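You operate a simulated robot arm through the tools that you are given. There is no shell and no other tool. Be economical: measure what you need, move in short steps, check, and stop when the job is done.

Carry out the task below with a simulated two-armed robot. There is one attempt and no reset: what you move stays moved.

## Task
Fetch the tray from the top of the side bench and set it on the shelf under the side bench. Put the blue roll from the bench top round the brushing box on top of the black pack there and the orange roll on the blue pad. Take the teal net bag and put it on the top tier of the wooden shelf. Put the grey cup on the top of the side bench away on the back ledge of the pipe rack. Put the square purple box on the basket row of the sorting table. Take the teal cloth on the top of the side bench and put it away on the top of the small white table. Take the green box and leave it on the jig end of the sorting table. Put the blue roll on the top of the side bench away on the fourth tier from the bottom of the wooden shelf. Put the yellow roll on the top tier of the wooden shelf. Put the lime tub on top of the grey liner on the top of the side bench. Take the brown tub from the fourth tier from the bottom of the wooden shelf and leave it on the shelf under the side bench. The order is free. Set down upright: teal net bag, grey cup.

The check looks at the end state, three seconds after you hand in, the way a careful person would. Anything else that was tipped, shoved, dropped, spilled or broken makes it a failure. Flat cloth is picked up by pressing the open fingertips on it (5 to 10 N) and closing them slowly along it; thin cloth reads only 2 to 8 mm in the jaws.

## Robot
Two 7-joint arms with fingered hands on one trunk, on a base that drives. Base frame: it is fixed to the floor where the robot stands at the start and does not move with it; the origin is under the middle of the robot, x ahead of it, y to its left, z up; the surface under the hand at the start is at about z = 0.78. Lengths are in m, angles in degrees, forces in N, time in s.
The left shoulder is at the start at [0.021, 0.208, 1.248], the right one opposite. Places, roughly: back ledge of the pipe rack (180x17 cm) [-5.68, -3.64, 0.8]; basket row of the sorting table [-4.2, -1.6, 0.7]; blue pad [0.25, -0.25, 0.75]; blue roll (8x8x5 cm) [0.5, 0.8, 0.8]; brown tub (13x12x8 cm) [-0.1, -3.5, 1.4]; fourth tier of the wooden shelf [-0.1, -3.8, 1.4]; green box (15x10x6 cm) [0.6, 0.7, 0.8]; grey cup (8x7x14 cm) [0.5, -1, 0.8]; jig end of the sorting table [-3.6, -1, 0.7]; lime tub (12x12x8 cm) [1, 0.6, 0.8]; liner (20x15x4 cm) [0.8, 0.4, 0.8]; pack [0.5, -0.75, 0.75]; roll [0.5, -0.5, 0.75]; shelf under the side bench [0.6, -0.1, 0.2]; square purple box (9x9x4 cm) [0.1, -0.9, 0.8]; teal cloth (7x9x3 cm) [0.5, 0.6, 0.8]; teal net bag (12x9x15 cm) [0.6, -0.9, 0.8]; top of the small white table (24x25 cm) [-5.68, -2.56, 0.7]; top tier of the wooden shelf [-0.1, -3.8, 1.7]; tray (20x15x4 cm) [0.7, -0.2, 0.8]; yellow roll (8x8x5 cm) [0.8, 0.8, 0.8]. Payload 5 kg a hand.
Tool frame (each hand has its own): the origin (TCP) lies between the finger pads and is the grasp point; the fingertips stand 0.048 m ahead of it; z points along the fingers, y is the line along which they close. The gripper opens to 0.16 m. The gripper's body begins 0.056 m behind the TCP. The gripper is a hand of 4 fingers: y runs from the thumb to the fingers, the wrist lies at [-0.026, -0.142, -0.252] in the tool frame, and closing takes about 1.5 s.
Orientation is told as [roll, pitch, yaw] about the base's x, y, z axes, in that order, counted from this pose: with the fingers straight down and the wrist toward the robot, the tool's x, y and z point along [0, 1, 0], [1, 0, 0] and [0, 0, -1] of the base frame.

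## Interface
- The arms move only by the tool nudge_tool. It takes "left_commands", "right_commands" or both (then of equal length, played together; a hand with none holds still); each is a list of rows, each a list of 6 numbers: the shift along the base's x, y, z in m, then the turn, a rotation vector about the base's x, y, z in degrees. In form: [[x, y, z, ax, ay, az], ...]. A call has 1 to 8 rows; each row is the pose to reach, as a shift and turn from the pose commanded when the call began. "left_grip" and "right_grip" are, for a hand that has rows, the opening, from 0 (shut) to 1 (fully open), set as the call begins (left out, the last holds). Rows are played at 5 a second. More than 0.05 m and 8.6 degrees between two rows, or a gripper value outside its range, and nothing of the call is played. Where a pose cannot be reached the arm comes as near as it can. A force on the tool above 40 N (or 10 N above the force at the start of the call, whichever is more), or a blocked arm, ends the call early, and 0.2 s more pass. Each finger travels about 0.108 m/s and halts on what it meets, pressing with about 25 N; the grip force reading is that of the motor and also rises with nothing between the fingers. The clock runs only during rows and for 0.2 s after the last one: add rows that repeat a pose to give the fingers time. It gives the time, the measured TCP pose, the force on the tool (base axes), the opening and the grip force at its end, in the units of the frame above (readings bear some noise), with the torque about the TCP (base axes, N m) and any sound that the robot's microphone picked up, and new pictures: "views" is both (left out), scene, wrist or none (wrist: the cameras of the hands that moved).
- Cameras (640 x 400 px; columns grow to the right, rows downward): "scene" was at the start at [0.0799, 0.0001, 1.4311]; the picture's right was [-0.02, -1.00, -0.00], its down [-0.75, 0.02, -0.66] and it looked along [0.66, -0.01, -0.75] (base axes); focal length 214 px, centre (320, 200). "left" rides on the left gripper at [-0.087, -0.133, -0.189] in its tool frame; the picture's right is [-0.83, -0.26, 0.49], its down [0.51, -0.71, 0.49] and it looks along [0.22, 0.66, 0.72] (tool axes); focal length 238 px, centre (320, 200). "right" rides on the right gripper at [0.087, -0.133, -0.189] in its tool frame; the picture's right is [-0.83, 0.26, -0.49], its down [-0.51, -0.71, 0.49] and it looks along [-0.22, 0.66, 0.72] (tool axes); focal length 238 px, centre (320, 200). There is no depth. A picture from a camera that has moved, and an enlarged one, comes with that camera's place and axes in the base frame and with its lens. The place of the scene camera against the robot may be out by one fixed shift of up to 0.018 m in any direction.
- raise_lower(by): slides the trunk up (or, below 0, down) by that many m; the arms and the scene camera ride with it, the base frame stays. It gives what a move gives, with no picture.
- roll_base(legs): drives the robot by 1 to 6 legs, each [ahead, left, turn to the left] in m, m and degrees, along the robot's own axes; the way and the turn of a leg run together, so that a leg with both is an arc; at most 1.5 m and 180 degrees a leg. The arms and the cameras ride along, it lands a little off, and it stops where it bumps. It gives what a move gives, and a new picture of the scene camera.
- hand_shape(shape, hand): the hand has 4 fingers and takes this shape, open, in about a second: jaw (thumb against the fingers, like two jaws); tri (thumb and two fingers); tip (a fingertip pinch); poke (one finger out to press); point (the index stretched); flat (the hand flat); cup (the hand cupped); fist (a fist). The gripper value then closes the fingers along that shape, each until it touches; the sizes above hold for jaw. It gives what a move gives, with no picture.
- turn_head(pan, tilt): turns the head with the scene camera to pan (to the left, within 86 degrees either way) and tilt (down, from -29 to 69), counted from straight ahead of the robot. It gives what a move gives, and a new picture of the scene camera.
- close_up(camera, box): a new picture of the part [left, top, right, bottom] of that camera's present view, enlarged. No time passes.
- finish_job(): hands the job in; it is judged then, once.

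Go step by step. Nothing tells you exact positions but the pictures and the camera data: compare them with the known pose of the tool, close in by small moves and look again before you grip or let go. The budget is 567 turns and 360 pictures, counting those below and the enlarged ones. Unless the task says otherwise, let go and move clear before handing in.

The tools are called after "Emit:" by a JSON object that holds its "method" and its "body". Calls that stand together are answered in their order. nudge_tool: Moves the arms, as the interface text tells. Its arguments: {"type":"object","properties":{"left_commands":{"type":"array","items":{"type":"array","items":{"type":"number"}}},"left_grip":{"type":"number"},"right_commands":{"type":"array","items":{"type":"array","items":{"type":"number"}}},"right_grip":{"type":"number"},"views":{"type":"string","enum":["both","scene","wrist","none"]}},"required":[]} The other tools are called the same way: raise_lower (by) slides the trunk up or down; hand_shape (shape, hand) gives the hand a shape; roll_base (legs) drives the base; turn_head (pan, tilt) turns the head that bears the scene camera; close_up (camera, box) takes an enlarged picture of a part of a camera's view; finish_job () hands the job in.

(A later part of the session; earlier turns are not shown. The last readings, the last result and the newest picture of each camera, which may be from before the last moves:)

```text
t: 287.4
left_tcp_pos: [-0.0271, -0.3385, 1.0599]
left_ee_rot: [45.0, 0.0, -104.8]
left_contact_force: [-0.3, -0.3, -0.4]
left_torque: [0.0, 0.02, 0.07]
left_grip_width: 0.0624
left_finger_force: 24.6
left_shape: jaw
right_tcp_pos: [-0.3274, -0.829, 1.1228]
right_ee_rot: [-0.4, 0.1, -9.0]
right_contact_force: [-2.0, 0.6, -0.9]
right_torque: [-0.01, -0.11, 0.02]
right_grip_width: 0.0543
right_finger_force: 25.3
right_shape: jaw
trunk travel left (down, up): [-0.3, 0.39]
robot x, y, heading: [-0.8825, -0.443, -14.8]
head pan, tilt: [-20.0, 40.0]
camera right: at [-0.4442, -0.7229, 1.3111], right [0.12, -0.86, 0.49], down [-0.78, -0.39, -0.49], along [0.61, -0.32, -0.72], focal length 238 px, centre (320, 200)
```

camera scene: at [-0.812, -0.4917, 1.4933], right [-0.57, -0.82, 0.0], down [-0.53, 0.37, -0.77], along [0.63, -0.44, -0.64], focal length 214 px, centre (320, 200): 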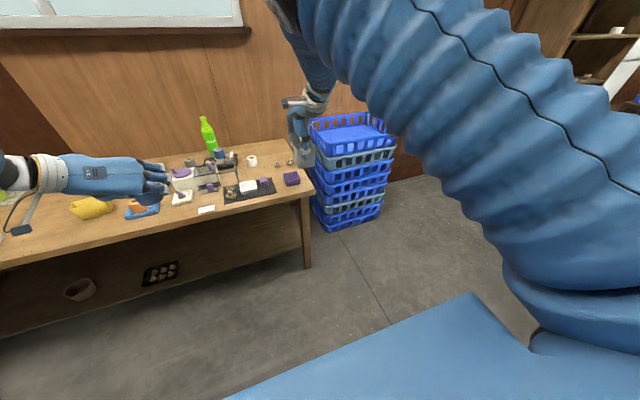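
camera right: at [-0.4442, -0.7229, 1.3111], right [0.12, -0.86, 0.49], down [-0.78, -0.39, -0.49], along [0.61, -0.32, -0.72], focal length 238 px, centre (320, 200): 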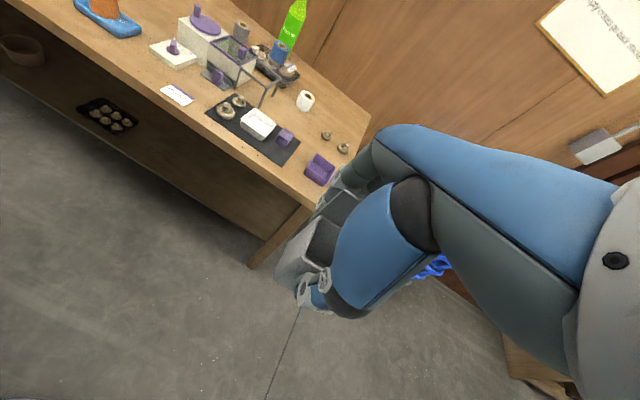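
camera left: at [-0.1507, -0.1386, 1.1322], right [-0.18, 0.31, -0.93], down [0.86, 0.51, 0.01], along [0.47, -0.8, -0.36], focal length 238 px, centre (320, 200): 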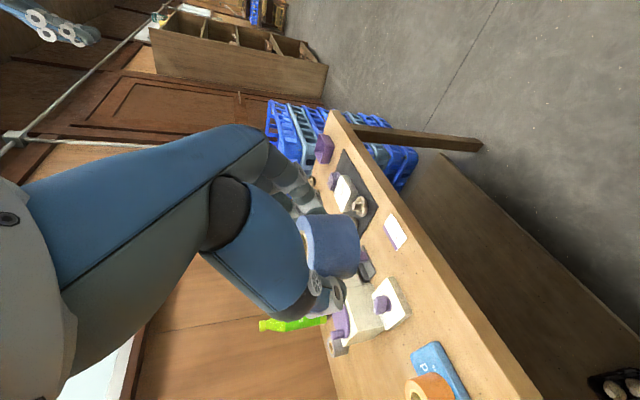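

Emit:
{"method": "roll_base", "body": {"legs": [[0, -1.1, 0.3], [0, -1.1, 0.3], [0, -1.1, 0]]}}

Emit:
{"method": "raise_lower", "body": {"by": 0.36}}

Emit:
{"method": "turn_head", "body": {"pan": 15, "tilt": 22}}

```text
t: 303.4
left_tcp_pos: [-0.8567, -3.4945, 1.0577]
left_ee_rot: [44.8, 0.0, -103.7]
left_contact_force: [-0.8, 0.6, -1.4]
left_torque: [-0.03, 0.03, 0.0]
left_grip_width: 0.0624
left_finger_force: 24.5
left_shape: jaw
right_tcp_pos: [-1.1489, -3.9908, 1.1212]
right_ee_rot: [-0.3, 0.1, -8.2]
right_contact_force: [0.2, -0.4, 0.3]
right_torque: [0.03, 0.02, 0.04]
right_grip_width: 0.0541
right_finger_force: 25.1
right_shape: jaw
trunk travel left (down, up): [-0.3, 0.39]
robot x, y, heading: [-1.7119, -3.6117, -13.9]
head pan, tilt: [-20.0, 40.0]
camera scene: at [-1.6405, -3.6608, 1.4933], right [-0.56, -0.83, 0.0], down [-0.53, 0.36, -0.77], along [0.64, -0.43, -0.64], focal length 214 px, centre (320, 200)
```

scene: 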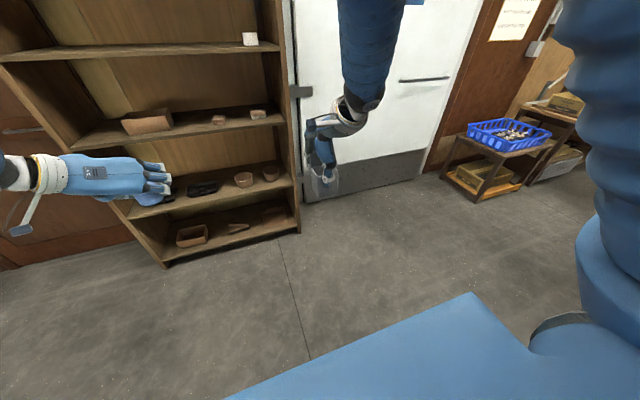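

```text
t: 306.9
left_tcp_pos: [-0.8577, -3.4948, 1.4187]
left_ee_rot: [44.8, 0.0, -103.7]
left_contact_force: [-0.3, -0.4, -1.2]
left_torque: [-0.04, 0.01, -0.02]
left_grip_width: 0.0627
left_finger_force: 25.2
left_shape: jaw
right_tcp_pos: [-1.149, -3.9891, 1.4815]
right_ee_rot: [-0.3, 0.2, -8.1]
right_contact_force: [0.0, 0.2, 0.4]
right_torque: [0.02, -0.02, 0.01]
right_grip_width: 0.0538
right_finger_force: 25.1
right_shape: jaw
trunk travel left (down, up): [-0.66, 0.03]
robot x, y, heading: [-1.7104, -3.6098, -13.9]
head pan, tilt: [-20.0, 40.0]
```

```text
t: 308.0
left_tcp_pos: [-0.858, -3.4948, 1.419]
left_ee_rot: [44.9, 0.0, -103.7]
left_contact_force: [0.2, 0.3, -1.8]
left_torque: [0.04, 0.02, -0.02]
left_grip_width: 0.0623
left_finger_force: 24.9
left_shape: jaw
right_tcp_pos: [-1.1494, -3.99, 1.4808]
right_ee_rot: [-0.3, 0.2, -8.2]
right_contact_force: [0.0, 0.0, -0.2]
right_torque: [0.08, 0.01, 0.01]
right_grip_width: 0.054
right_finger_force: 25.3
right_shape: jaw
trunk travel left (down, up): [-0.66, 0.03]
robot x, y, heading: [-1.7112, -3.6122, -14.0]
head pan, tilt: [15.0, 22.0]
camera scene: at [-1.6181, -3.6113, 1.8814], right [0.02, -1.0, 0.0], down [-0.38, -0.01, -0.93], along [0.93, 0.02, -0.38], focal length 214 px, centre (320, 200)
```

scene: 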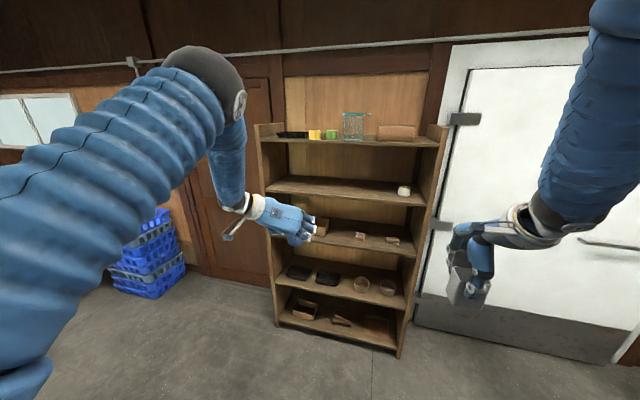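

I'll raise the roll hand to 1.48 and drive towards the shelf.

Emit:
{"method": "nudge_tool", "body": {"left_commands": [[0, 0, 0.03, 0, 0, 0], [0, 0, 0.06, 0, 0, 0]], "views": "none"}}

Emit:
{"method": "roll_base", "body": {"legs": [[0.5, 0, 0]]}}

Emit:
{"method": "close_up", "body": {"camera": "left", "box": [0, 0, 640, 400]}}

Emit:
{"method": "close_up", "body": {"camera": "scene", "box": [220, 130, 460, 280]}}

```text
t: 308.6
left_tcp_pos: [-0.8601, -3.4933, 1.4748]
left_ee_rot: [44.8, 0.1, -103.7]
left_contact_force: [-1.0, 0.1, -1.5]
left_torque: [-0.01, -0.09, 0.08]
left_grip_width: 0.0623
left_finger_force: 25.2
left_shape: jaw
right_tcp_pos: [-1.1508, -3.9902, 1.4822]
right_ee_rot: [-0.2, 0.1, -8.2]
right_contact_force: [0.2, 0.5, -0.7]
right_torque: [0.03, -0.08, -0.01]
right_grip_width: 0.0539
right_finger_force: 24.8
right_shape: jaw
trunk travel left (down, up): [-0.66, 0.03]
robot x, y, heading: [-1.7116, -3.6132, -13.9]
head pan, tilt: [15.0, 22.0]
```

```text
t: 311.5
left_tcp_pos: [-0.3739, -3.6036, 1.4758]
left_ee_rot: [44.7, -0.1, -103.2]
left_contact_force: [-0.5, 0.1, -1.1]
left_torque: [0.04, -0.01, 0.04]
left_grip_width: 0.0624
left_finger_force: 24.7
left_shape: jaw
right_tcp_pos: [-0.6617, -4.1033, 1.4816]
right_ee_rot: [-0.3, 0.1, -7.7]
right_contact_force: [-0.6, -0.3, -1.2]
right_torque: [-0.01, -0.03, -0.05]
right_grip_width: 0.0539
right_finger_force: 25.5
right_shape: jaw
trunk travel left (down, up): [-0.66, 0.03]
robot x, y, heading: [-1.2318, -3.7277, -13.3]
head pan, tilt: [15.0, 22.0]
camera scene: at [-1.1334, -3.7277, 1.8815], right [0.03, -1.0, 0.0], down [-0.37, -0.01, -0.93], along [0.93, 0.03, -0.37], focal length 214 px, centre (320, 200)
```

scene: 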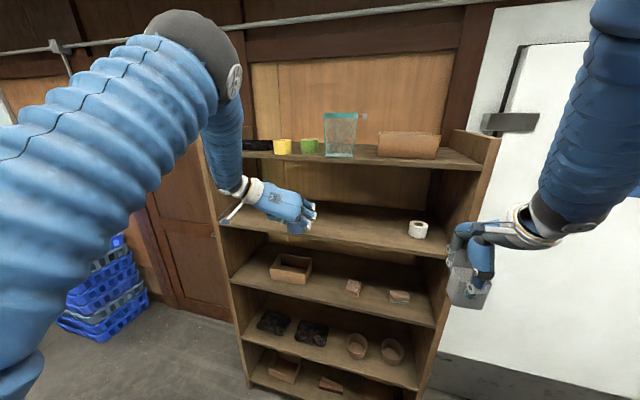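

```text
1.00 times, centred on (320, 200) of left (not enlarged: the box is as wide or as high as the picture)
camera zoom: at [-0.5325, -3.4302, 1.549], right [-0.18, 0.31, -0.93], down [0.85, 0.53, 0.01], along [0.5, -0.79, -0.36], focal length 238 px, centre (320, 200)
```

zoom: 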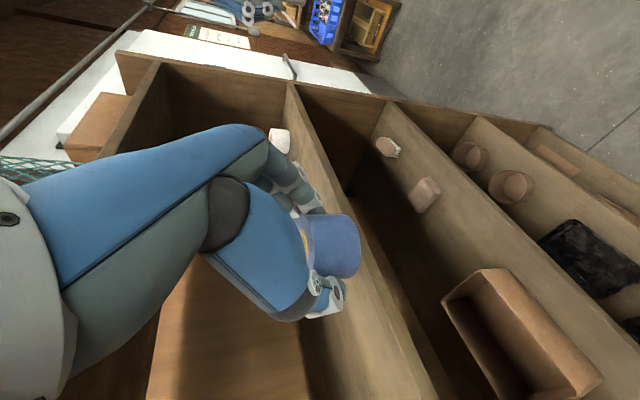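

```text
2.67 times, centred on (340, 205) of scene
camera zoom: at [-1.1334, -3.7277, 1.8815], right [0.03, -1.0, 0.0], down [-0.37, -0.01, -0.93], along [0.93, 0.03, -0.37], focal length 572 px, centre (267, 187)
```

zoom: 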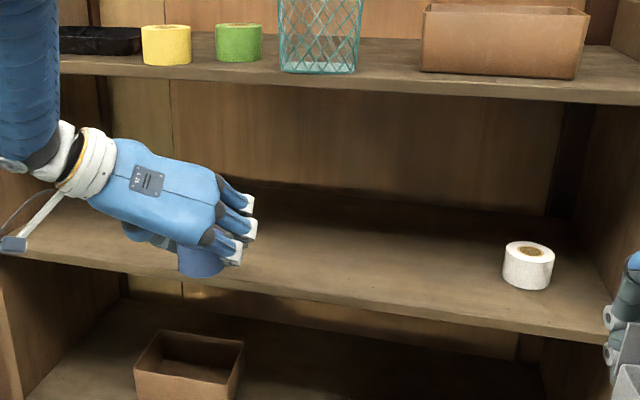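

Emit:
{"method": "nudge_tool", "body": {"left_commands": [[0.039, -0.01, 0, 0, 0, 0], [0.078, -0.019, 0, 0, 0, 0], [0.117, -0.028, 0, 0, 0, 0], [0.117, -0.028, -0.02, 0, 0, 0]], "views": "none"}}

Emit:
{"method": "close_up", "body": {"camera": "scene", "box": [220, 130, 460, 280]}}

```text
t: 312.5
left_tcp_pos: [-0.2567, -3.6314, 1.454]
left_ee_rot: [44.8, 0.0, -103.2]
left_contact_force: [-0.8, 0.5, -1.6]
left_torque: [0.01, 0.07, 0.0]
left_grip_width: 0.0622
left_finger_force: 24.9
left_shape: jaw
right_tcp_pos: [-0.6589, -4.1022, 1.4818]
right_ee_rot: [-0.4, 0.2, -7.6]
right_contact_force: [0.5, 0.3, -1.3]
right_torque: [-0.02, -0.02, -0.03]
right_grip_width: 0.0542
right_finger_force: 24.6
right_shape: jaw
trunk travel left (down, up): [-0.66, 0.03]
robot x, y, heading: [-1.2279, -3.7293, -13.4]
head pan, tilt: [15.0, 22.0]
```

```text
2.67 times, centred on (340, 205) of scene
camera zoom: at [-1.1319, -3.7274, 1.8814], right [0.03, -1.0, 0.0], down [-0.38, -0.01, -0.93], along [0.93, 0.03, -0.38], focal length 572 px, centre (267, 187)
```

zoom: 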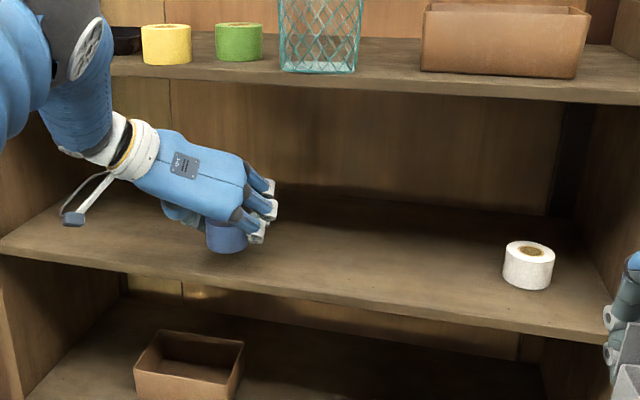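

Emit:
{"method": "nudge_tool", "body": {"left_commands": [[0, 0, -0.006, 0, 0, 0], [0, 0, -0.012, 0, 0, 0], [0, 0, -0.017, 0, 0, 0]], "views": "none"}}

```text
t: 313.3
left_tcp_pos: [-0.2548, -3.6314, 1.4379]
left_ee_rot: [44.8, 0.1, -103.2]
left_contact_force: [-0.3, 0.0, -1.4]
left_torque: [0.06, 0.01, 0.05]
left_grip_width: 0.0624
left_finger_force: 25.2
left_shape: jaw
right_tcp_pos: [-0.6605, -4.1031, 1.4817]
right_ee_rot: [-0.3, 0.1, -7.7]
right_contact_force: [-0.3, -0.3, -0.6]
right_torque: [0.02, 0.0, 0.0]
right_grip_width: 0.0536
right_finger_force: 25.4
right_shape: jaw
trunk travel left (down, up): [-0.66, 0.03]
robot x, y, heading: [-1.2271, -3.7312, -13.4]
head pan, tilt: [15.0, 22.0]
```

Emit:
{"method": "nudge_tool", "body": {"left_commands": [[0, 0, -0.004, 0, 0, 0], [0, 0, -0.008, 0, 0, 0]], "views": "none"}}

```text
t: 313.9
left_tcp_pos: [-0.254, -3.6312, 1.432]
left_ee_rot: [44.8, 0.0, -103.2]
left_contact_force: [0.0, 0.3, -0.9]
left_torque: [-0.02, 0.01, -0.03]
left_grip_width: 0.0622
left_finger_force: 25.6
left_shape: jaw
right_tcp_pos: [-0.6591, -4.1027, 1.4806]
right_ee_rot: [-0.3, 0.0, -7.6]
right_contact_force: [1.3, 0.5, -1.5]
right_torque: [-0.03, 0.01, 0.01]
right_grip_width: 0.0539
right_finger_force: 25.3
right_shape: jaw
trunk travel left (down, up): [-0.66, 0.03]
robot x, y, heading: [-1.2272, -3.7302, -13.6]
head pan, tilt: [15.0, 22.0]
```

Emit:
{"method": "nudge_tool", "body": {"left_commands": [[0, 0, -0.004, 0, 0, 0], [0, 0, -0.008, 0, 0, 0]], "views": "none"}}

Emit:
{"method": "close_up", "body": {"camera": "scene", "box": [240, 160, 368, 240]}}

```text
t: 314.5
left_tcp_pos: [-0.2561, -3.6326, 1.4279]
left_ee_rot: [45.1, 0.0, -103.2]
left_contact_force: [2.0, 0.6, 18.3]
left_torque: [-0.44, -0.33, 0.18]
left_grip_width: 0.0622
left_finger_force: 24.7
left_shape: jaw
right_tcp_pos: [-0.6618, -4.102, 1.4823]
right_ee_rot: [-0.4, 0.1, -7.7]
right_contact_force: [0.2, 0.1, -0.3]
right_torque: [0.01, 0.03, 0.0]
right_grip_width: 0.0542
right_finger_force: 25.3
right_shape: jaw
trunk travel left (down, up): [-0.66, 0.03]
robot x, y, heading: [-1.224, -3.7291, -13.7]
head pan, tilt: [15.0, 22.0]
```

```text
5.00 times, centred on (304, 200) of scene
camera zoom: at [-1.1339, -3.728, 1.8818], right [0.03, -1.0, 0.0], down [-0.37, -0.01, -0.93], along [0.93, 0.03, -0.37], focal length 1072 px, centre (400, 200)
```

zoom: 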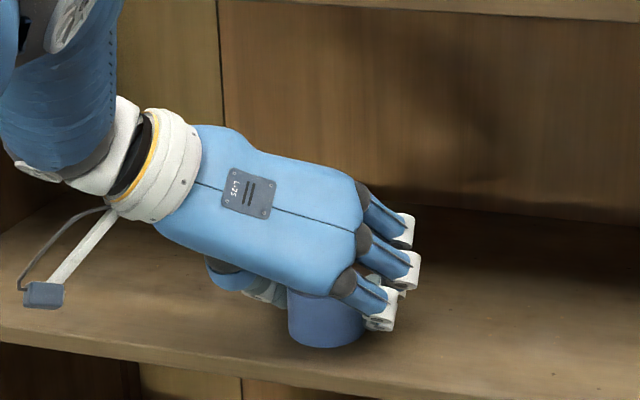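

It's in contact and well inside the tier. I'll release and retreat up and back.

Emit:
{"method": "nudge_tool", "body": {"left_commands": [[0, 0, 0.004, 0, 0, 0], [0, 0, 0.004, 0, 0, 0], [0, 0, 0.004, 0, 0, 0]], "left_grip": 0.6, "views": "none"}}

Emit:
{"method": "nudge_tool", "body": {"left_commands": [[-0.02, 0.005, 0.02, 0, 0, 0], [-0.05, 0.012, 0.045, 0, 0, 0], [-0.085, 0.02, 0.07, 0, 0, 0], [-0.125, 0.03, 0.085, 0, 0, 0], [-0.16, 0.038, 0.085, 0, 0, 0]], "views": "none"}}

Emit:
{"method": "roll_base", "body": {"legs": [[-0.35, 0, 0]]}}

Emit:
{"method": "close_up", "body": {"camera": "scene", "box": [250, 110, 450, 235]}}

```text
t: 315.3
left_tcp_pos: [-0.2573, -3.6311, 1.4265]
left_ee_rot: [44.8, -0.1, -103.2]
left_contact_force: [1.7, 2.6, 6.1]
left_torque: [-0.27, -0.07, 0.09]
left_grip_width: 0.0936
left_finger_force: 0.0
left_shape: jaw
right_tcp_pos: [-0.6603, -4.1026, 1.4806]
right_ee_rot: [-0.3, 0.1, -7.6]
right_contact_force: [-0.4, 0.1, -1.4]
right_torque: [0.03, -0.03, 0.02]
right_grip_width: 0.0542
right_finger_force: 24.9
right_shape: jaw
trunk travel left (down, up): [-0.66, 0.03]
robot x, y, heading: [-1.2276, -3.7288, -13.6]
head pan, tilt: [15.0, 22.0]
```

```text
t: 316.5
left_tcp_pos: [-0.4178, -3.5941, 1.5118]
left_ee_rot: [44.8, 0.0, -103.3]
left_contact_force: [-0.9, -0.2, 0.8]
left_torque: [0.03, -0.06, 0.03]
left_grip_width: 0.0955
left_finger_force: 0.1
left_shape: jaw
right_tcp_pos: [-0.6611, -4.1021, 1.4828]
right_ee_rot: [-0.3, -0.1, -7.7]
right_contact_force: [0.1, -0.8, 0.5]
right_torque: [-0.02, -0.12, -0.02]
right_grip_width: 0.054
right_finger_force: 25.0
right_shape: jaw
trunk travel left (down, up): [-0.66, 0.03]
robot x, y, heading: [-1.2263, -3.7275, -13.4]
head pan, tilt: [15.0, 22.0]
```

```text
t: 318.8
left_tcp_pos: [-0.7585, -3.5077, 1.511]
left_ee_rot: [44.7, -0.1, -103.0]
left_contact_force: [0.6, -0.9, 0.1]
left_torque: [0.02, 0.0, -0.04]
left_grip_width: 0.0955
left_finger_force: 0.0
left_shape: jaw
right_tcp_pos: [-1.0002, -4.0188, 1.4816]
right_ee_rot: [-0.3, 0.2, -7.4]
right_contact_force: [0.8, 0.0, -0.9]
right_torque: [0.05, 0.03, 0.05]
right_grip_width: 0.0541
right_finger_force: 25.0
right_shape: jaw
trunk travel left (down, up): [-0.66, 0.03]
robot x, y, heading: [-1.5756, -3.6463, -13.2]
head pan, tilt: [15.0, 22.0]
camera scene: at [-1.4753, -3.6468, 1.8813], right [0.03, -1.0, 0.0], down [-0.38, -0.01, -0.93], along [0.93, 0.03, -0.38], focal length 214 px, centre (320, 200)
```

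scene: 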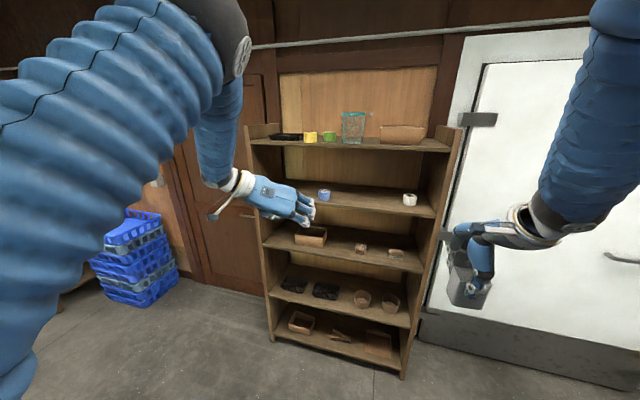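

```text
3.20 times, centred on (350, 172) of scene
camera zoom: at [-1.4753, -3.6468, 1.8813], right [0.03, -1.0, 0.0], down [-0.38, -0.01, -0.93], along [0.93, 0.03, -0.38], focal length 686 px, centre (224, 288)
```

zoom: 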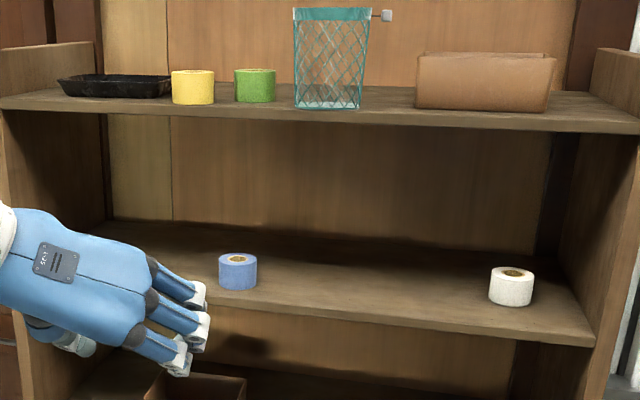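

The blue roll stands on the 4th tier. Now the cup: I'll lower the trunk, back off and turn towards the pipe rack to look.

Emit:
{"method": "raise_lower", "body": {"by": -0.36}}

Emit:
{"method": "roll_base", "body": {"legs": [[-0.7, 0, 0], [0, 0, 120], [0, 0, 70]]}}

Emit:
{"method": "turn_head", "body": {"pan": 0, "tilt": 10}}

```text
t: 322.3
left_tcp_pos: [-0.7607, -3.5085, 1.1517]
left_ee_rot: [44.8, 0.0, -103.0]
left_contact_force: [0.6, 0.1, -0.5]
left_torque: [0.01, 0.01, 0.02]
left_grip_width: 0.0957
left_finger_force: 0.0
left_shape: jaw
right_tcp_pos: [-1.0025, -4.0188, 1.1205]
right_ee_rot: [-0.4, 0.0, -7.4]
right_contact_force: [0.6, -0.2, -1.8]
right_torque: [0.02, -0.02, 0.02]
right_grip_width: 0.0542
right_finger_force: 24.9
right_shape: jaw
trunk travel left (down, up): [-0.3, 0.39]
robot x, y, heading: [-1.5692, -3.6529, -13.2]
head pan, tilt: [15.0, 22.0]
```

```text
t: 334.3
left_tcp_pos: [-3.0057, -3.8174, 1.1516]
left_ee_rot: [44.8, -0.1, 90.6]
left_contact_force: [0.2, -0.8, 0.0]
left_torque: [0.03, 0.0, -0.02]
left_grip_width: 0.0956
left_finger_force: 0.0
left_shape: jaw
right_tcp_pos: [-2.8903, -3.2629, 1.1217]
right_ee_rot: [-0.3, 0.0, -173.7]
right_contact_force: [0.7, 0.3, -0.5]
right_torque: [-0.01, 0.0, 0.0]
right_grip_width: 0.0538
right_finger_force: 25.0
right_shape: jaw
trunk travel left (down, up): [-0.3, 0.39]
robot x, y, heading: [-2.2522, -3.4888, -179.5]
head pan, tilt: [15.0, 22.0]
camera scene: at [-2.3602, -3.5119, 1.5214], right [-0.27, 0.96, 0.0], down [0.36, 0.1, -0.93], along [-0.89, -0.25, -0.38], focal length 214 px, centre (320, 200)
```

scene: 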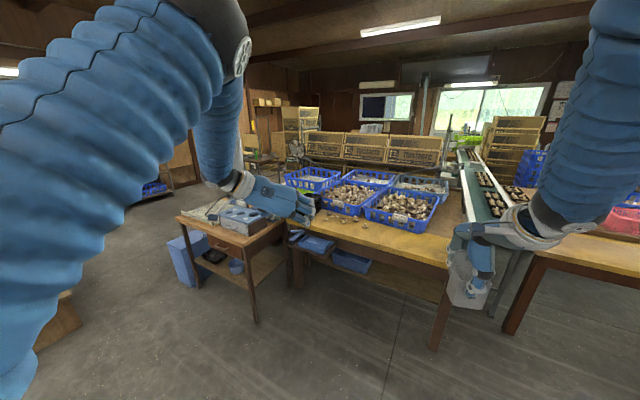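

```text
t: 335.1
left_tcp_pos: [-3.0063, -3.8165, 1.1516]
left_ee_rot: [44.8, 0.0, 90.7]
left_contact_force: [-0.9, 0.0, -0.8]
left_torque: [-0.02, -0.03, -0.01]
left_grip_width: 0.0957
left_finger_force: 0.0
left_shape: jaw
right_tcp_pos: [-2.891, -3.2639, 1.1199]
right_ee_rot: [-0.3, 0.2, -173.6]
right_contact_force: [0.1, 0.5, -2.3]
right_torque: [0.01, -0.01, 0.0]
right_grip_width: 0.0535
right_finger_force: 25.2
right_shape: jaw
trunk travel left (down, up): [-0.3, 0.39]
robot x, y, heading: [-2.25, -3.4893, -179.2]
head pan, tilt: [0.0, 10.0]
camera scene: at [-2.3638, -3.4875, 1.5409], right [-0.01, 1.0, 0.0], down [0.17, 0.0, -0.98], along [-0.98, -0.01, -0.17], focal length 214 px, centre (320, 200)
```

scene: 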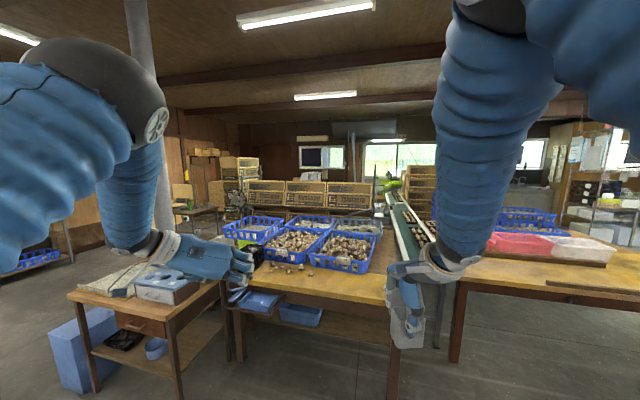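

Emit:
{"method": "close_up", "body": {"camera": "scene", "box": [160, 120, 480, 300]}}

Emit:
{"method": "close_up", "body": {"camera": "scene", "box": [230, 150, 390, 250]}}

```text
2.00 times, centred on (320, 210) of scene
camera zoom: at [-2.3638, -3.4875, 1.5409], right [-0.01, 1.0, 0.0], down [0.17, 0.0, -0.98], along [-0.98, -0.01, -0.17], focal length 429 px, centre (320, 180)
```

zoom: 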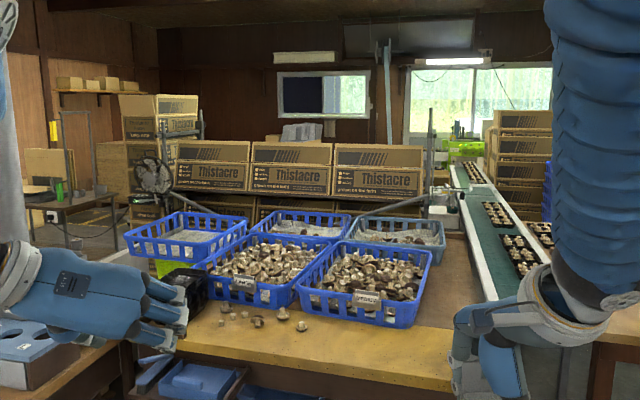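

```text
4.00 times, centred on (310, 200) of scene
camera zoom: at [-2.3638, -3.4875, 1.5409], right [-0.01, 1.0, 0.0], down [0.17, 0.0, -0.98], along [-0.98, -0.01, -0.17], focal length 858 px, centre (360, 200)
```

zoom: 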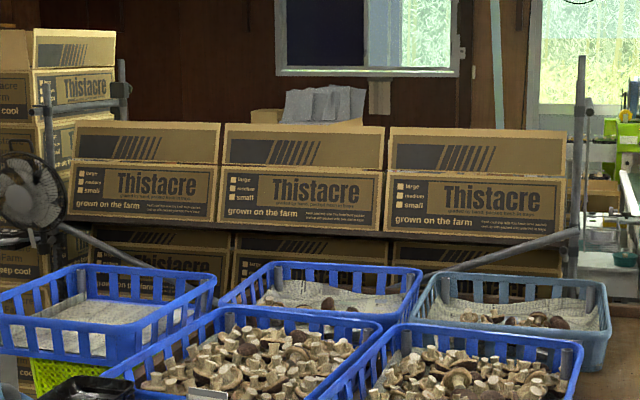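

The pipe rack is the frame with the "Thistacre" boxes, and its back ledge must face the far side. I need a route around, so I'll look left and right.

Emit:
{"method": "turn_head", "body": {"pan": 45, "tilt": 15}}

Emit:
{"method": "turn_head", "body": {"pan": -60, "tilt": 15}}

```text
t: 336.2
left_tcp_pos: [-3.0062, -3.8169, 1.151]
left_ee_rot: [44.8, 0.0, 90.7]
left_contact_force: [0.2, -0.6, 0.0]
left_torque: [0.03, 0.03, -0.02]
left_grip_width: 0.0956
left_finger_force: 0.0
left_shape: jaw
right_tcp_pos: [-2.8911, -3.2628, 1.1211]
right_ee_rot: [-0.3, 0.1, -173.7]
right_contact_force: [0.1, 0.5, -1.2]
right_torque: [-0.02, -0.03, 0.01]
right_grip_width: 0.0534
right_finger_force: 24.9
right_shape: jaw
trunk travel left (down, up): [-0.3, 0.39]
robot x, y, heading: [-2.2507, -3.4885, -179.3]
head pan, tilt: [45.0, 15.0]
camera scene: at [-2.3363, -3.5533, 1.5328], right [-0.71, 0.7, 0.0], down [0.18, 0.18, -0.97], along [-0.68, -0.69, -0.26], focal length 214 px, centre (320, 200)
```

scene: 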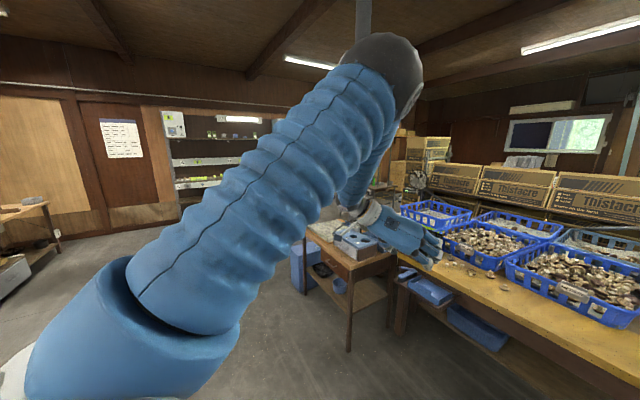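

```text
t: 338.0
left_tcp_pos: [-3.0057, -3.8167, 1.1507]
left_ee_rot: [44.8, 0.0, 90.6]
left_contact_force: [-0.1, 0.2, -0.6]
left_torque: [0.02, 0.01, 0.01]
left_grip_width: 0.0954
left_finger_force: 0.2
left_shape: jaw
right_tcp_pos: [-2.8905, -3.2631, 1.1214]
right_ee_rot: [-0.4, 0.2, -173.6]
right_contact_force: [-0.3, -0.9, -0.6]
right_torque: [-0.02, -0.01, 0.01]
right_grip_width: 0.0535
right_finger_force: 25.9
right_shape: jaw
trunk travel left (down, up): [-0.3, 0.39]
robot x, y, heading: [-2.2528, -3.4892, -179.6]
head pan, tilt: [-60.0, 15.0]
camera scene: at [-2.3184, -3.4062, 1.5329], right [0.86, 0.51, 0.0], down [0.13, -0.22, -0.97], along [-0.49, 0.83, -0.26], focal length 214 px, centre (320, 200)
```

scene: 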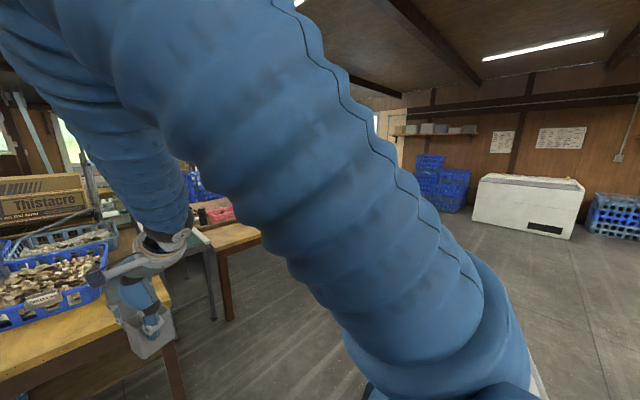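

Emit:
{"method": "raise_lower", "body": {"by": 0.39}}

Emit:
{"method": "turn_head", "body": {"pan": 0, "tilt": 18}}

Emit:
{"method": "close_up", "body": {"camera": "scene", "box": [160, 80, 500, 280]}}

```text
t: 341.8
left_tcp_pos: [-3.0052, -3.8167, 1.5413]
left_ee_rot: [44.8, 0.1, 90.7]
left_contact_force: [-0.1, 1.1, -0.9]
left_torque: [-0.01, 0.0, 0.0]
left_grip_width: 0.0959
left_finger_force: 0.1
left_shape: jaw
right_tcp_pos: [-2.8911, -3.2629, 1.5107]
right_ee_rot: [-0.2, 0.3, -173.7]
right_contact_force: [0.0, -0.6, -1.0]
right_torque: [-0.04, -0.02, 0.01]
right_grip_width: 0.0538
right_finger_force: 25.5
right_shape: jaw
trunk travel left (down, up): [-0.69, 0.0]
robot x, y, heading: [-2.2559, -3.4899, -179.4]
head pan, tilt: [-60.0, 15.0]
```

```text
t: 343.1
left_tcp_pos: [-3.0058, -3.8173, 1.541]
left_ee_rot: [44.9, 0.0, 90.7]
left_contact_force: [-0.5, 0.1, -0.6]
left_torque: [0.0, -0.04, -0.01]
left_grip_width: 0.0956
left_finger_force: 0.0
left_shape: jaw
right_tcp_pos: [-2.8915, -3.2626, 1.5103]
right_ee_rot: [-0.3, 0.1, -173.7]
right_contact_force: [-0.5, -0.1, -0.4]
right_torque: [-0.03, -0.02, -0.01]
right_grip_width: 0.0537
right_finger_force: 25.1
right_shape: jaw
trunk travel left (down, up): [-0.69, 0.0]
robot x, y, heading: [-2.2493, -3.4877, -179.5]
head pan, tilt: [0.0, 18.0]
camera scene: at [-2.3644, -3.4875, 1.9179], right [-0.01, 1.0, 0.0], down [0.31, 0.0, -0.95], along [-0.95, -0.01, -0.31], focal length 214 px, centre (320, 200)
```

scene: 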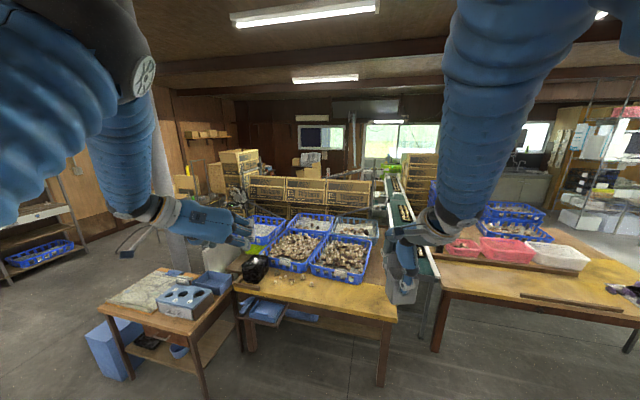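

```text
1.88 times, centred on (330, 180) of scene
camera zoom: at [-2.3644, -3.4875, 1.9179], right [-0.01, 1.0, 0.0], down [0.31, 0.0, -0.95], along [-0.95, -0.01, -0.31], focal length 404 px, centre (301, 238)
```

zoom: 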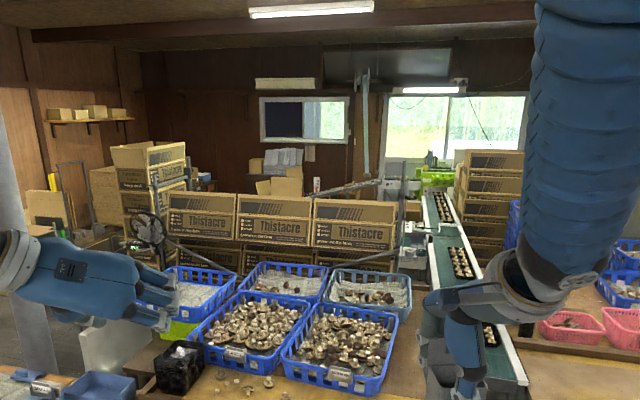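

I'll swing out to the left aisle to see the rack from its side.

Emit:
{"method": "roll_base", "body": {"legs": [[0.2, 1.0, 0], [0, 0.75, 0]]}}

Emit:
{"method": "turn_head", "body": {"pan": -15, "tilt": 18}}

```text
t: 352.0
left_tcp_pos: [-3.1567, -5.5879, 1.5419]
left_ee_rot: [44.8, 0.2, 92.4]
left_contact_force: [-0.7, 0.3, 0.3]
left_torque: [-0.03, 0.0, 0.01]
left_grip_width: 0.0956
left_finger_force: 0.1
left_shape: jaw
right_tcp_pos: [-3.0598, -5.0311, 1.5105]
right_ee_rot: [-0.3, 0.2, -171.8]
right_contact_force: [-1.1, 0.5, -0.9]
right_torque: [-0.07, 0.0, 0.01]
right_grip_width: 0.0534
right_finger_force: 25.1
right_shape: jaw
trunk travel left (down, up): [-0.69, 0.0]
robot x, y, heading: [-2.414, -5.2363, -177.4]
head pan, tilt: [0.0, 18.0]
camera scene: at [-2.5262, -5.2377, 1.9179], right [-0.04, 1.0, 0.0], down [0.31, 0.01, -0.95], along [-0.95, -0.04, -0.31], focal length 214 px, centre (320, 200)
```

scene: 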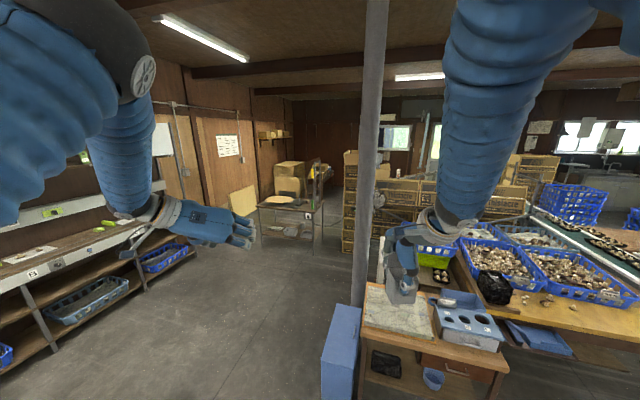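

```text
t: 352.8
left_tcp_pos: [-3.1565, -5.5889, 1.5418]
left_ee_rot: [44.9, -0.1, 92.5]
left_contact_force: [0.0, 0.6, 0.2]
left_torque: [0.06, -0.01, -0.03]
left_grip_width: 0.0956
left_finger_force: 0.1
left_shape: jaw
right_tcp_pos: [-3.0593, -5.0327, 1.5107]
right_ee_rot: [-0.4, 0.1, -172.0]
right_contact_force: [0.4, 0.5, -0.8]
right_torque: [0.04, 0.01, -0.01]
right_grip_width: 0.0534
right_finger_force: 24.7
right_shape: jaw
trunk travel left (down, up): [-0.69, 0.0]
robot x, y, heading: [-2.412, -5.2346, -177.4]
head pan, tilt: [-15.0, 18.0]
camera scene: at [-2.524, -5.2153, 1.9179], right [0.22, 0.98, 0.0], down [0.3, -0.07, -0.95], along [-0.93, 0.21, -0.31], focal length 214 px, centre (320, 200)
```

scene: 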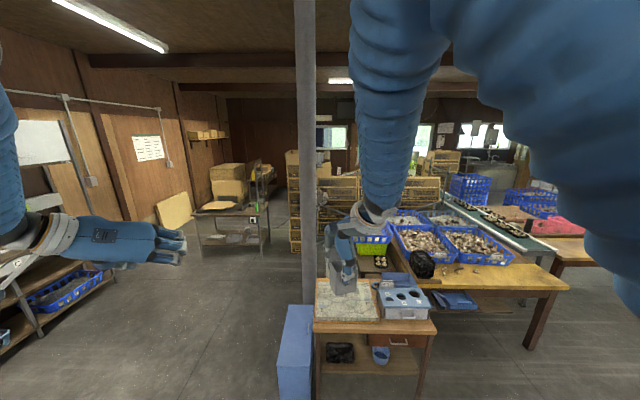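

Emit:
{"method": "roll_base", "body": {"legs": [[0, 0.4, -2.6], [1.4, 0, 0]]}}

Emit:
{"method": "turn_head", "body": {"pan": -30, "tilt": 22}}

```text
t: 354.6
left_tcp_pos: [-3.1575, -5.7135, 1.5409]
left_ee_rot: [44.6, 0.2, 89.0]
left_contact_force: [-0.2, 1.9, 0.0]
left_torque: [-0.26, -0.1, 0.13]
left_grip_width: 0.0956
left_finger_force: 0.1
left_shape: jaw
right_tcp_pos: [-3.0266, -5.1638, 1.5087]
right_ee_rot: [-0.2, 0.2, -175.5]
right_contact_force: [-0.2, 2.4, -2.1]
right_torque: [-0.31, -0.13, 0.05]
right_grip_width: 0.0537
right_finger_force: 25.5
right_shape: jaw
trunk travel left (down, up): [-0.69, 0.0]
robot x, y, heading: [-2.3918, -5.412, 178.8]
head pan, tilt: [-15.0, 18.0]
stopped in leg 1: the robot was blocked; the commanded pose is now the measured one
camera scene: at [-2.5035, -5.3787, 1.9175], right [0.28, 0.96, 0.0], down [0.3, -0.09, -0.95], along [-0.91, 0.26, -0.31], focal length 214 px, centre (320, 200)
```

scene: 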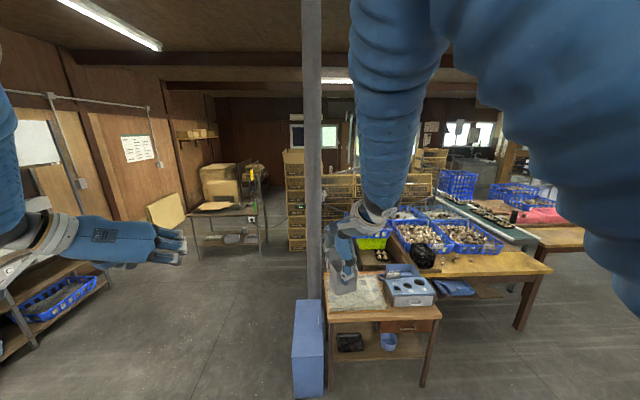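

```text
t: 355.4
left_tcp_pos: [-3.1503, -5.7119, 1.5448]
left_ee_rot: [44.9, 0.3, 88.8]
left_contact_force: [0.5, 1.9, 0.8]
left_torque: [-0.25, 0.05, 0.17]
left_grip_width: 0.0958
left_finger_force: 0.0
left_shape: jaw
right_tcp_pos: [-3.0197, -5.1624, 1.5118]
right_ee_rot: [-0.2, 0.0, -175.6]
right_contact_force: [2.1, 2.4, -1.4]
right_torque: [-0.23, 0.1, 0.04]
right_grip_width: 0.0535
right_finger_force: 25.4
right_shape: jaw
trunk travel left (down, up): [-0.69, 0.0]
robot x, y, heading: [-2.3881, -5.4162, 178.6]
head pan, tilt: [-30.0, 22.0]
camera scene: at [-2.4856, -5.3564, 1.9115], right [0.52, 0.86, 0.0], down [0.32, -0.2, -0.93], along [-0.79, 0.48, -0.38], focal length 214 px, centre (320, 200)
```

scene: 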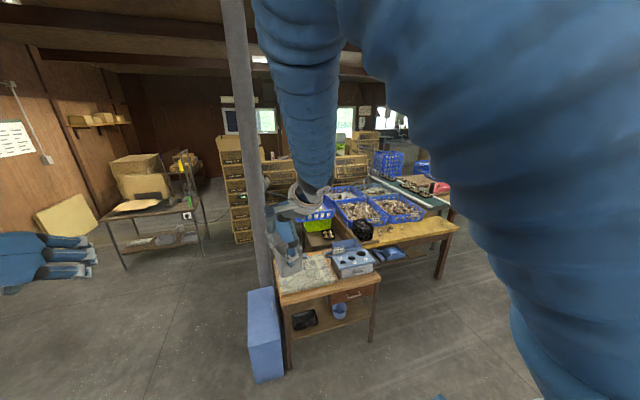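

I bumped something on my left. I'll look at what it is and whether it moved.

Emit:
{"method": "turn_head", "body": {"pan": 80, "tilt": 50}}

```text
t: 357.3
left_tcp_pos: [-3.1529, -5.7186, 1.5423]
left_ee_rot: [44.9, 0.0, 88.9]
left_contact_force: [0.1, 1.5, 0.8]
left_torque: [-0.03, 0.02, 0.03]
left_grip_width: 0.0959
left_finger_force: 0.0
left_shape: jaw
right_tcp_pos: [-3.0224, -5.1692, 1.5114]
right_ee_rot: [-0.3, 0.2, -175.6]
right_contact_force: [-0.4, -0.1, -0.4]
right_torque: [-0.05, 0.02, 0.01]
right_grip_width: 0.0534
right_finger_force: 25.0
right_shape: jaw
trunk travel left (down, up): [-0.69, 0.0]
robot x, y, heading: [-2.3831, -5.4171, 178.7]
head pan, tilt: [80.0, 50.0]
camera scene: at [-2.4232, -5.4864, 1.8692], right [-0.98, 0.19, 0.0], down [0.15, 0.75, -0.64], along [-0.12, -0.63, -0.77], focal length 214 px, centre (320, 200)
```

scene: 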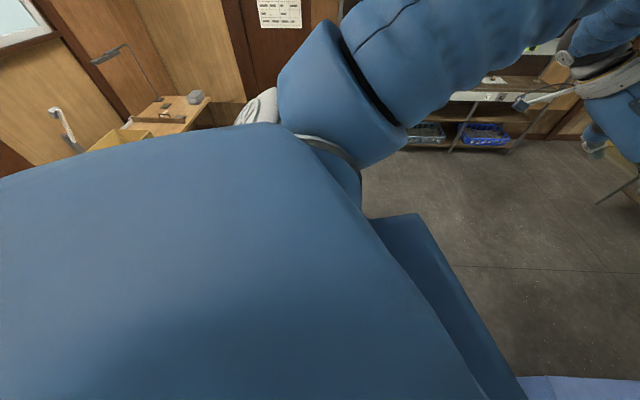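

Emit:
{"method": "roll_base", "body": {"legs": [[0, -0.35, 0]]}}

Emit:
{"method": "turn_head", "body": {"pan": 45, "tilt": 45}}

```text
t: 359.6
left_tcp_pos: [-3.1457, -5.375, 1.5417]
left_ee_rot: [44.7, -0.1, 89.5]
left_contact_force: [0.8, -1.2, -0.1]
left_torque: [0.09, -0.04, -0.05]
left_grip_width: 0.0958
left_finger_force: 0.0
left_shape: jaw
right_tcp_pos: [-3.0179, -4.824, 1.5122]
right_ee_rot: [-0.4, 0.0, -175.1]
right_contact_force: [0.4, 0.0, -0.9]
right_torque: [0.11, -0.04, 0.01]
right_grip_width: 0.0536
right_finger_force: 24.9
right_shape: jaw
trunk travel left (down, up): [-0.69, 0.0]
robot x, y, heading: [-2.3804, -5.0654, 179.1]
head pan, tilt: [80.0, 50.0]
camera scene: at [-2.4172, -5.1382, 1.869], right [-0.98, 0.19, 0.0], down [0.14, 0.75, -0.64], along [-0.12, -0.63, -0.77], focal length 214 px, centre (320, 200)
```

scene: 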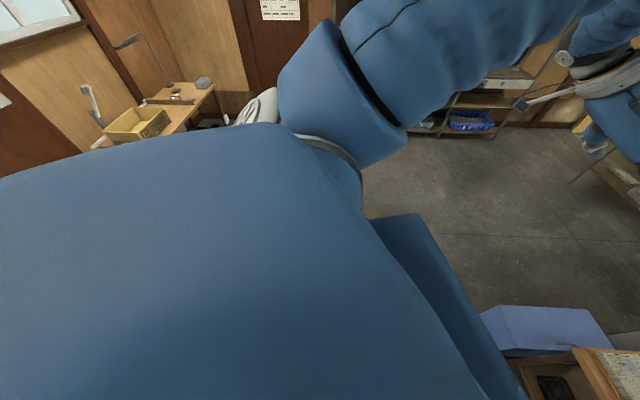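

```text
t: 360.6
left_tcp_pos: [-3.1464, -5.3724, 1.5406]
left_ee_rot: [44.8, 0.0, 89.3]
left_contact_force: [-0.1, -0.6, -0.5]
left_torque: [0.03, -0.01, -0.02]
left_grip_width: 0.0958
left_finger_force: 0.0
left_shape: jaw
right_tcp_pos: [-3.019, -4.822, 1.5114]
right_ee_rot: [-0.4, 0.1, -175.1]
right_contact_force: [0.5, -0.1, 0.0]
right_torque: [0.0, 0.0, -0.02]
right_grip_width: 0.0534
right_finger_force: 25.8
right_shape: jaw
trunk travel left (down, up): [-0.69, 0.0]
robot x, y, heading: [-2.3844, -5.0615, 179.3]
head pan, tilt: [45.0, 45.0]
camera scene: at [-2.461, -5.1171, 1.876], right [-0.7, 0.72, 0.0], down [0.51, 0.49, -0.71], along [-0.51, -0.49, -0.71], focal length 214 px, centre (320, 200)
```

scene: 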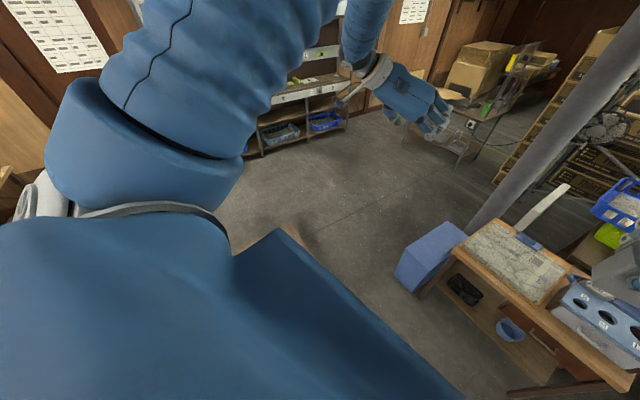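

Emit:
{"method": "roll_base", "body": {"legs": [[-0.7, 0, 1]]}}

Emit:
{"method": "turn_head", "body": {"pan": 60, "tilt": 25}}

Emit:
{"method": "turn_head", "body": {"pan": 30, "tilt": 35}}

```text
t: 364.4
left_tcp_pos: [-2.4477, -5.3895, 1.5416]
left_ee_rot: [44.9, 0.0, 90.3]
left_contact_force: [0.0, 0.5, -0.7]
left_torque: [-0.01, 0.0, -0.01]
left_grip_width: 0.0958
left_finger_force: 0.0
left_shape: jaw
right_tcp_pos: [-2.3302, -4.8363, 1.5106]
right_ee_rot: [-0.4, 0.1, -174.1]
right_contact_force: [-1.4, 0.2, -1.5]
right_torque: [0.0, -0.03, 0.01]
right_grip_width: 0.0535
right_finger_force: 25.2
right_shape: jaw
trunk travel left (down, up): [-0.69, 0.0]
robot x, y, heading: [-1.6912, -5.0653, -179.7]
head pan, tilt: [45.0, 45.0]
camera scene: at [-1.7684, -5.1222, 1.876], right [-0.71, 0.71, 0.0], down [0.5, 0.5, -0.71], along [-0.5, -0.5, -0.71], focal length 214 px, centre (320, 200)
```

scene: 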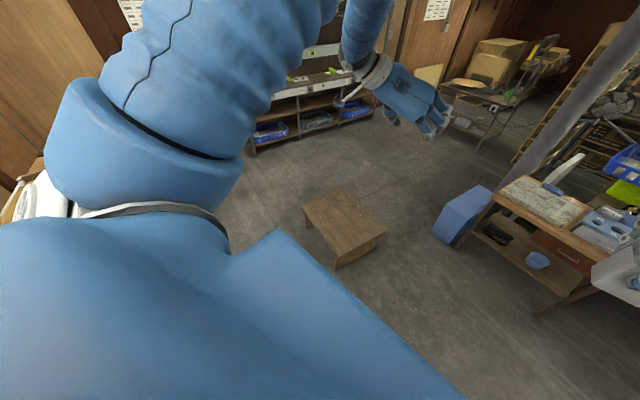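

```text
t: 365.2
left_tcp_pos: [-2.4462, -5.3903, 1.5423]
left_ee_rot: [44.9, 0.0, 90.3]
left_contact_force: [0.6, 0.9, -0.2]
left_torque: [0.02, 0.03, 0.02]
left_grip_width: 0.0959
left_finger_force: 0.1
left_shape: jaw
right_tcp_pos: [-2.3292, -4.8371, 1.5114]
right_ee_rot: [-0.4, 0.2, -174.1]
right_contact_force: [0.7, 0.3, -0.6]
right_torque: [-0.02, 0.01, 0.0]
right_grip_width: 0.0537
right_finger_force: 25.2
right_shape: jaw
trunk travel left (down, up): [-0.69, 0.0]
robot x, y, heading: [-1.6911, -5.0686, -180.0]
head pan, tilt: [60.0, 25.0]
camera scene: at [-1.7549, -5.1444, 1.9066], right [-0.87, 0.5, 0.0], down [0.21, 0.37, -0.91], along [-0.45, -0.79, -0.42], focal length 214 px, centre (320, 200)
```

scene: 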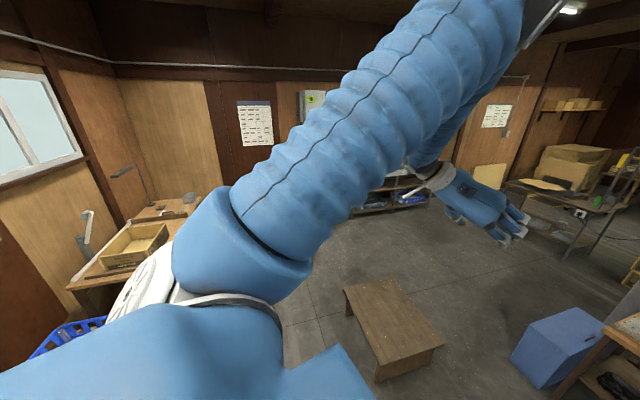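

```text
t: 366.2
left_tcp_pos: [-2.4466, -5.3899, 1.5416]
left_ee_rot: [44.8, 0.1, 90.2]
left_contact_force: [-1.0, 0.3, -1.0]
left_torque: [0.02, 0.03, -0.01]
left_grip_width: 0.0962
left_finger_force: 0.1
left_shape: jaw
right_tcp_pos: [-2.3295, -4.8364, 1.5109]
right_ee_rot: [-0.4, 0.0, -174.1]
right_contact_force: [0.5, -0.8, -0.6]
right_torque: [-0.01, -0.03, 0.01]
right_grip_width: 0.0532
right_finger_force: 24.6
right_shape: jaw
trunk travel left (down, up): [-0.69, 0.0]
robot x, y, heading: [-1.6903, -5.0651, -179.7]
head pan, tilt: [30.0, 35.0]
camera scene: at [-1.7863, -5.1089, 1.8908], right [-0.5, 0.86, 0.0], down [0.5, 0.29, -0.82], along [-0.71, -0.41, -0.57], focal length 214 px, centre (320, 200)
```

scene: 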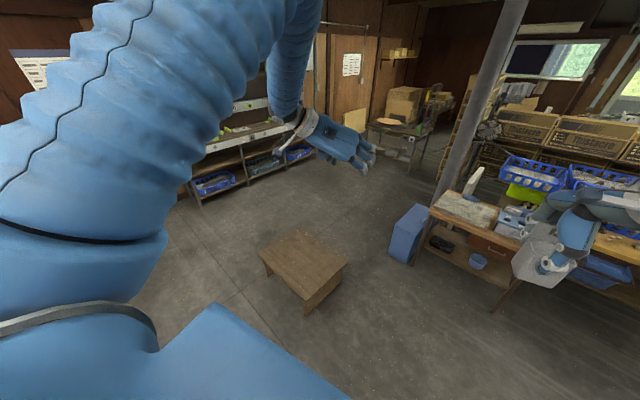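

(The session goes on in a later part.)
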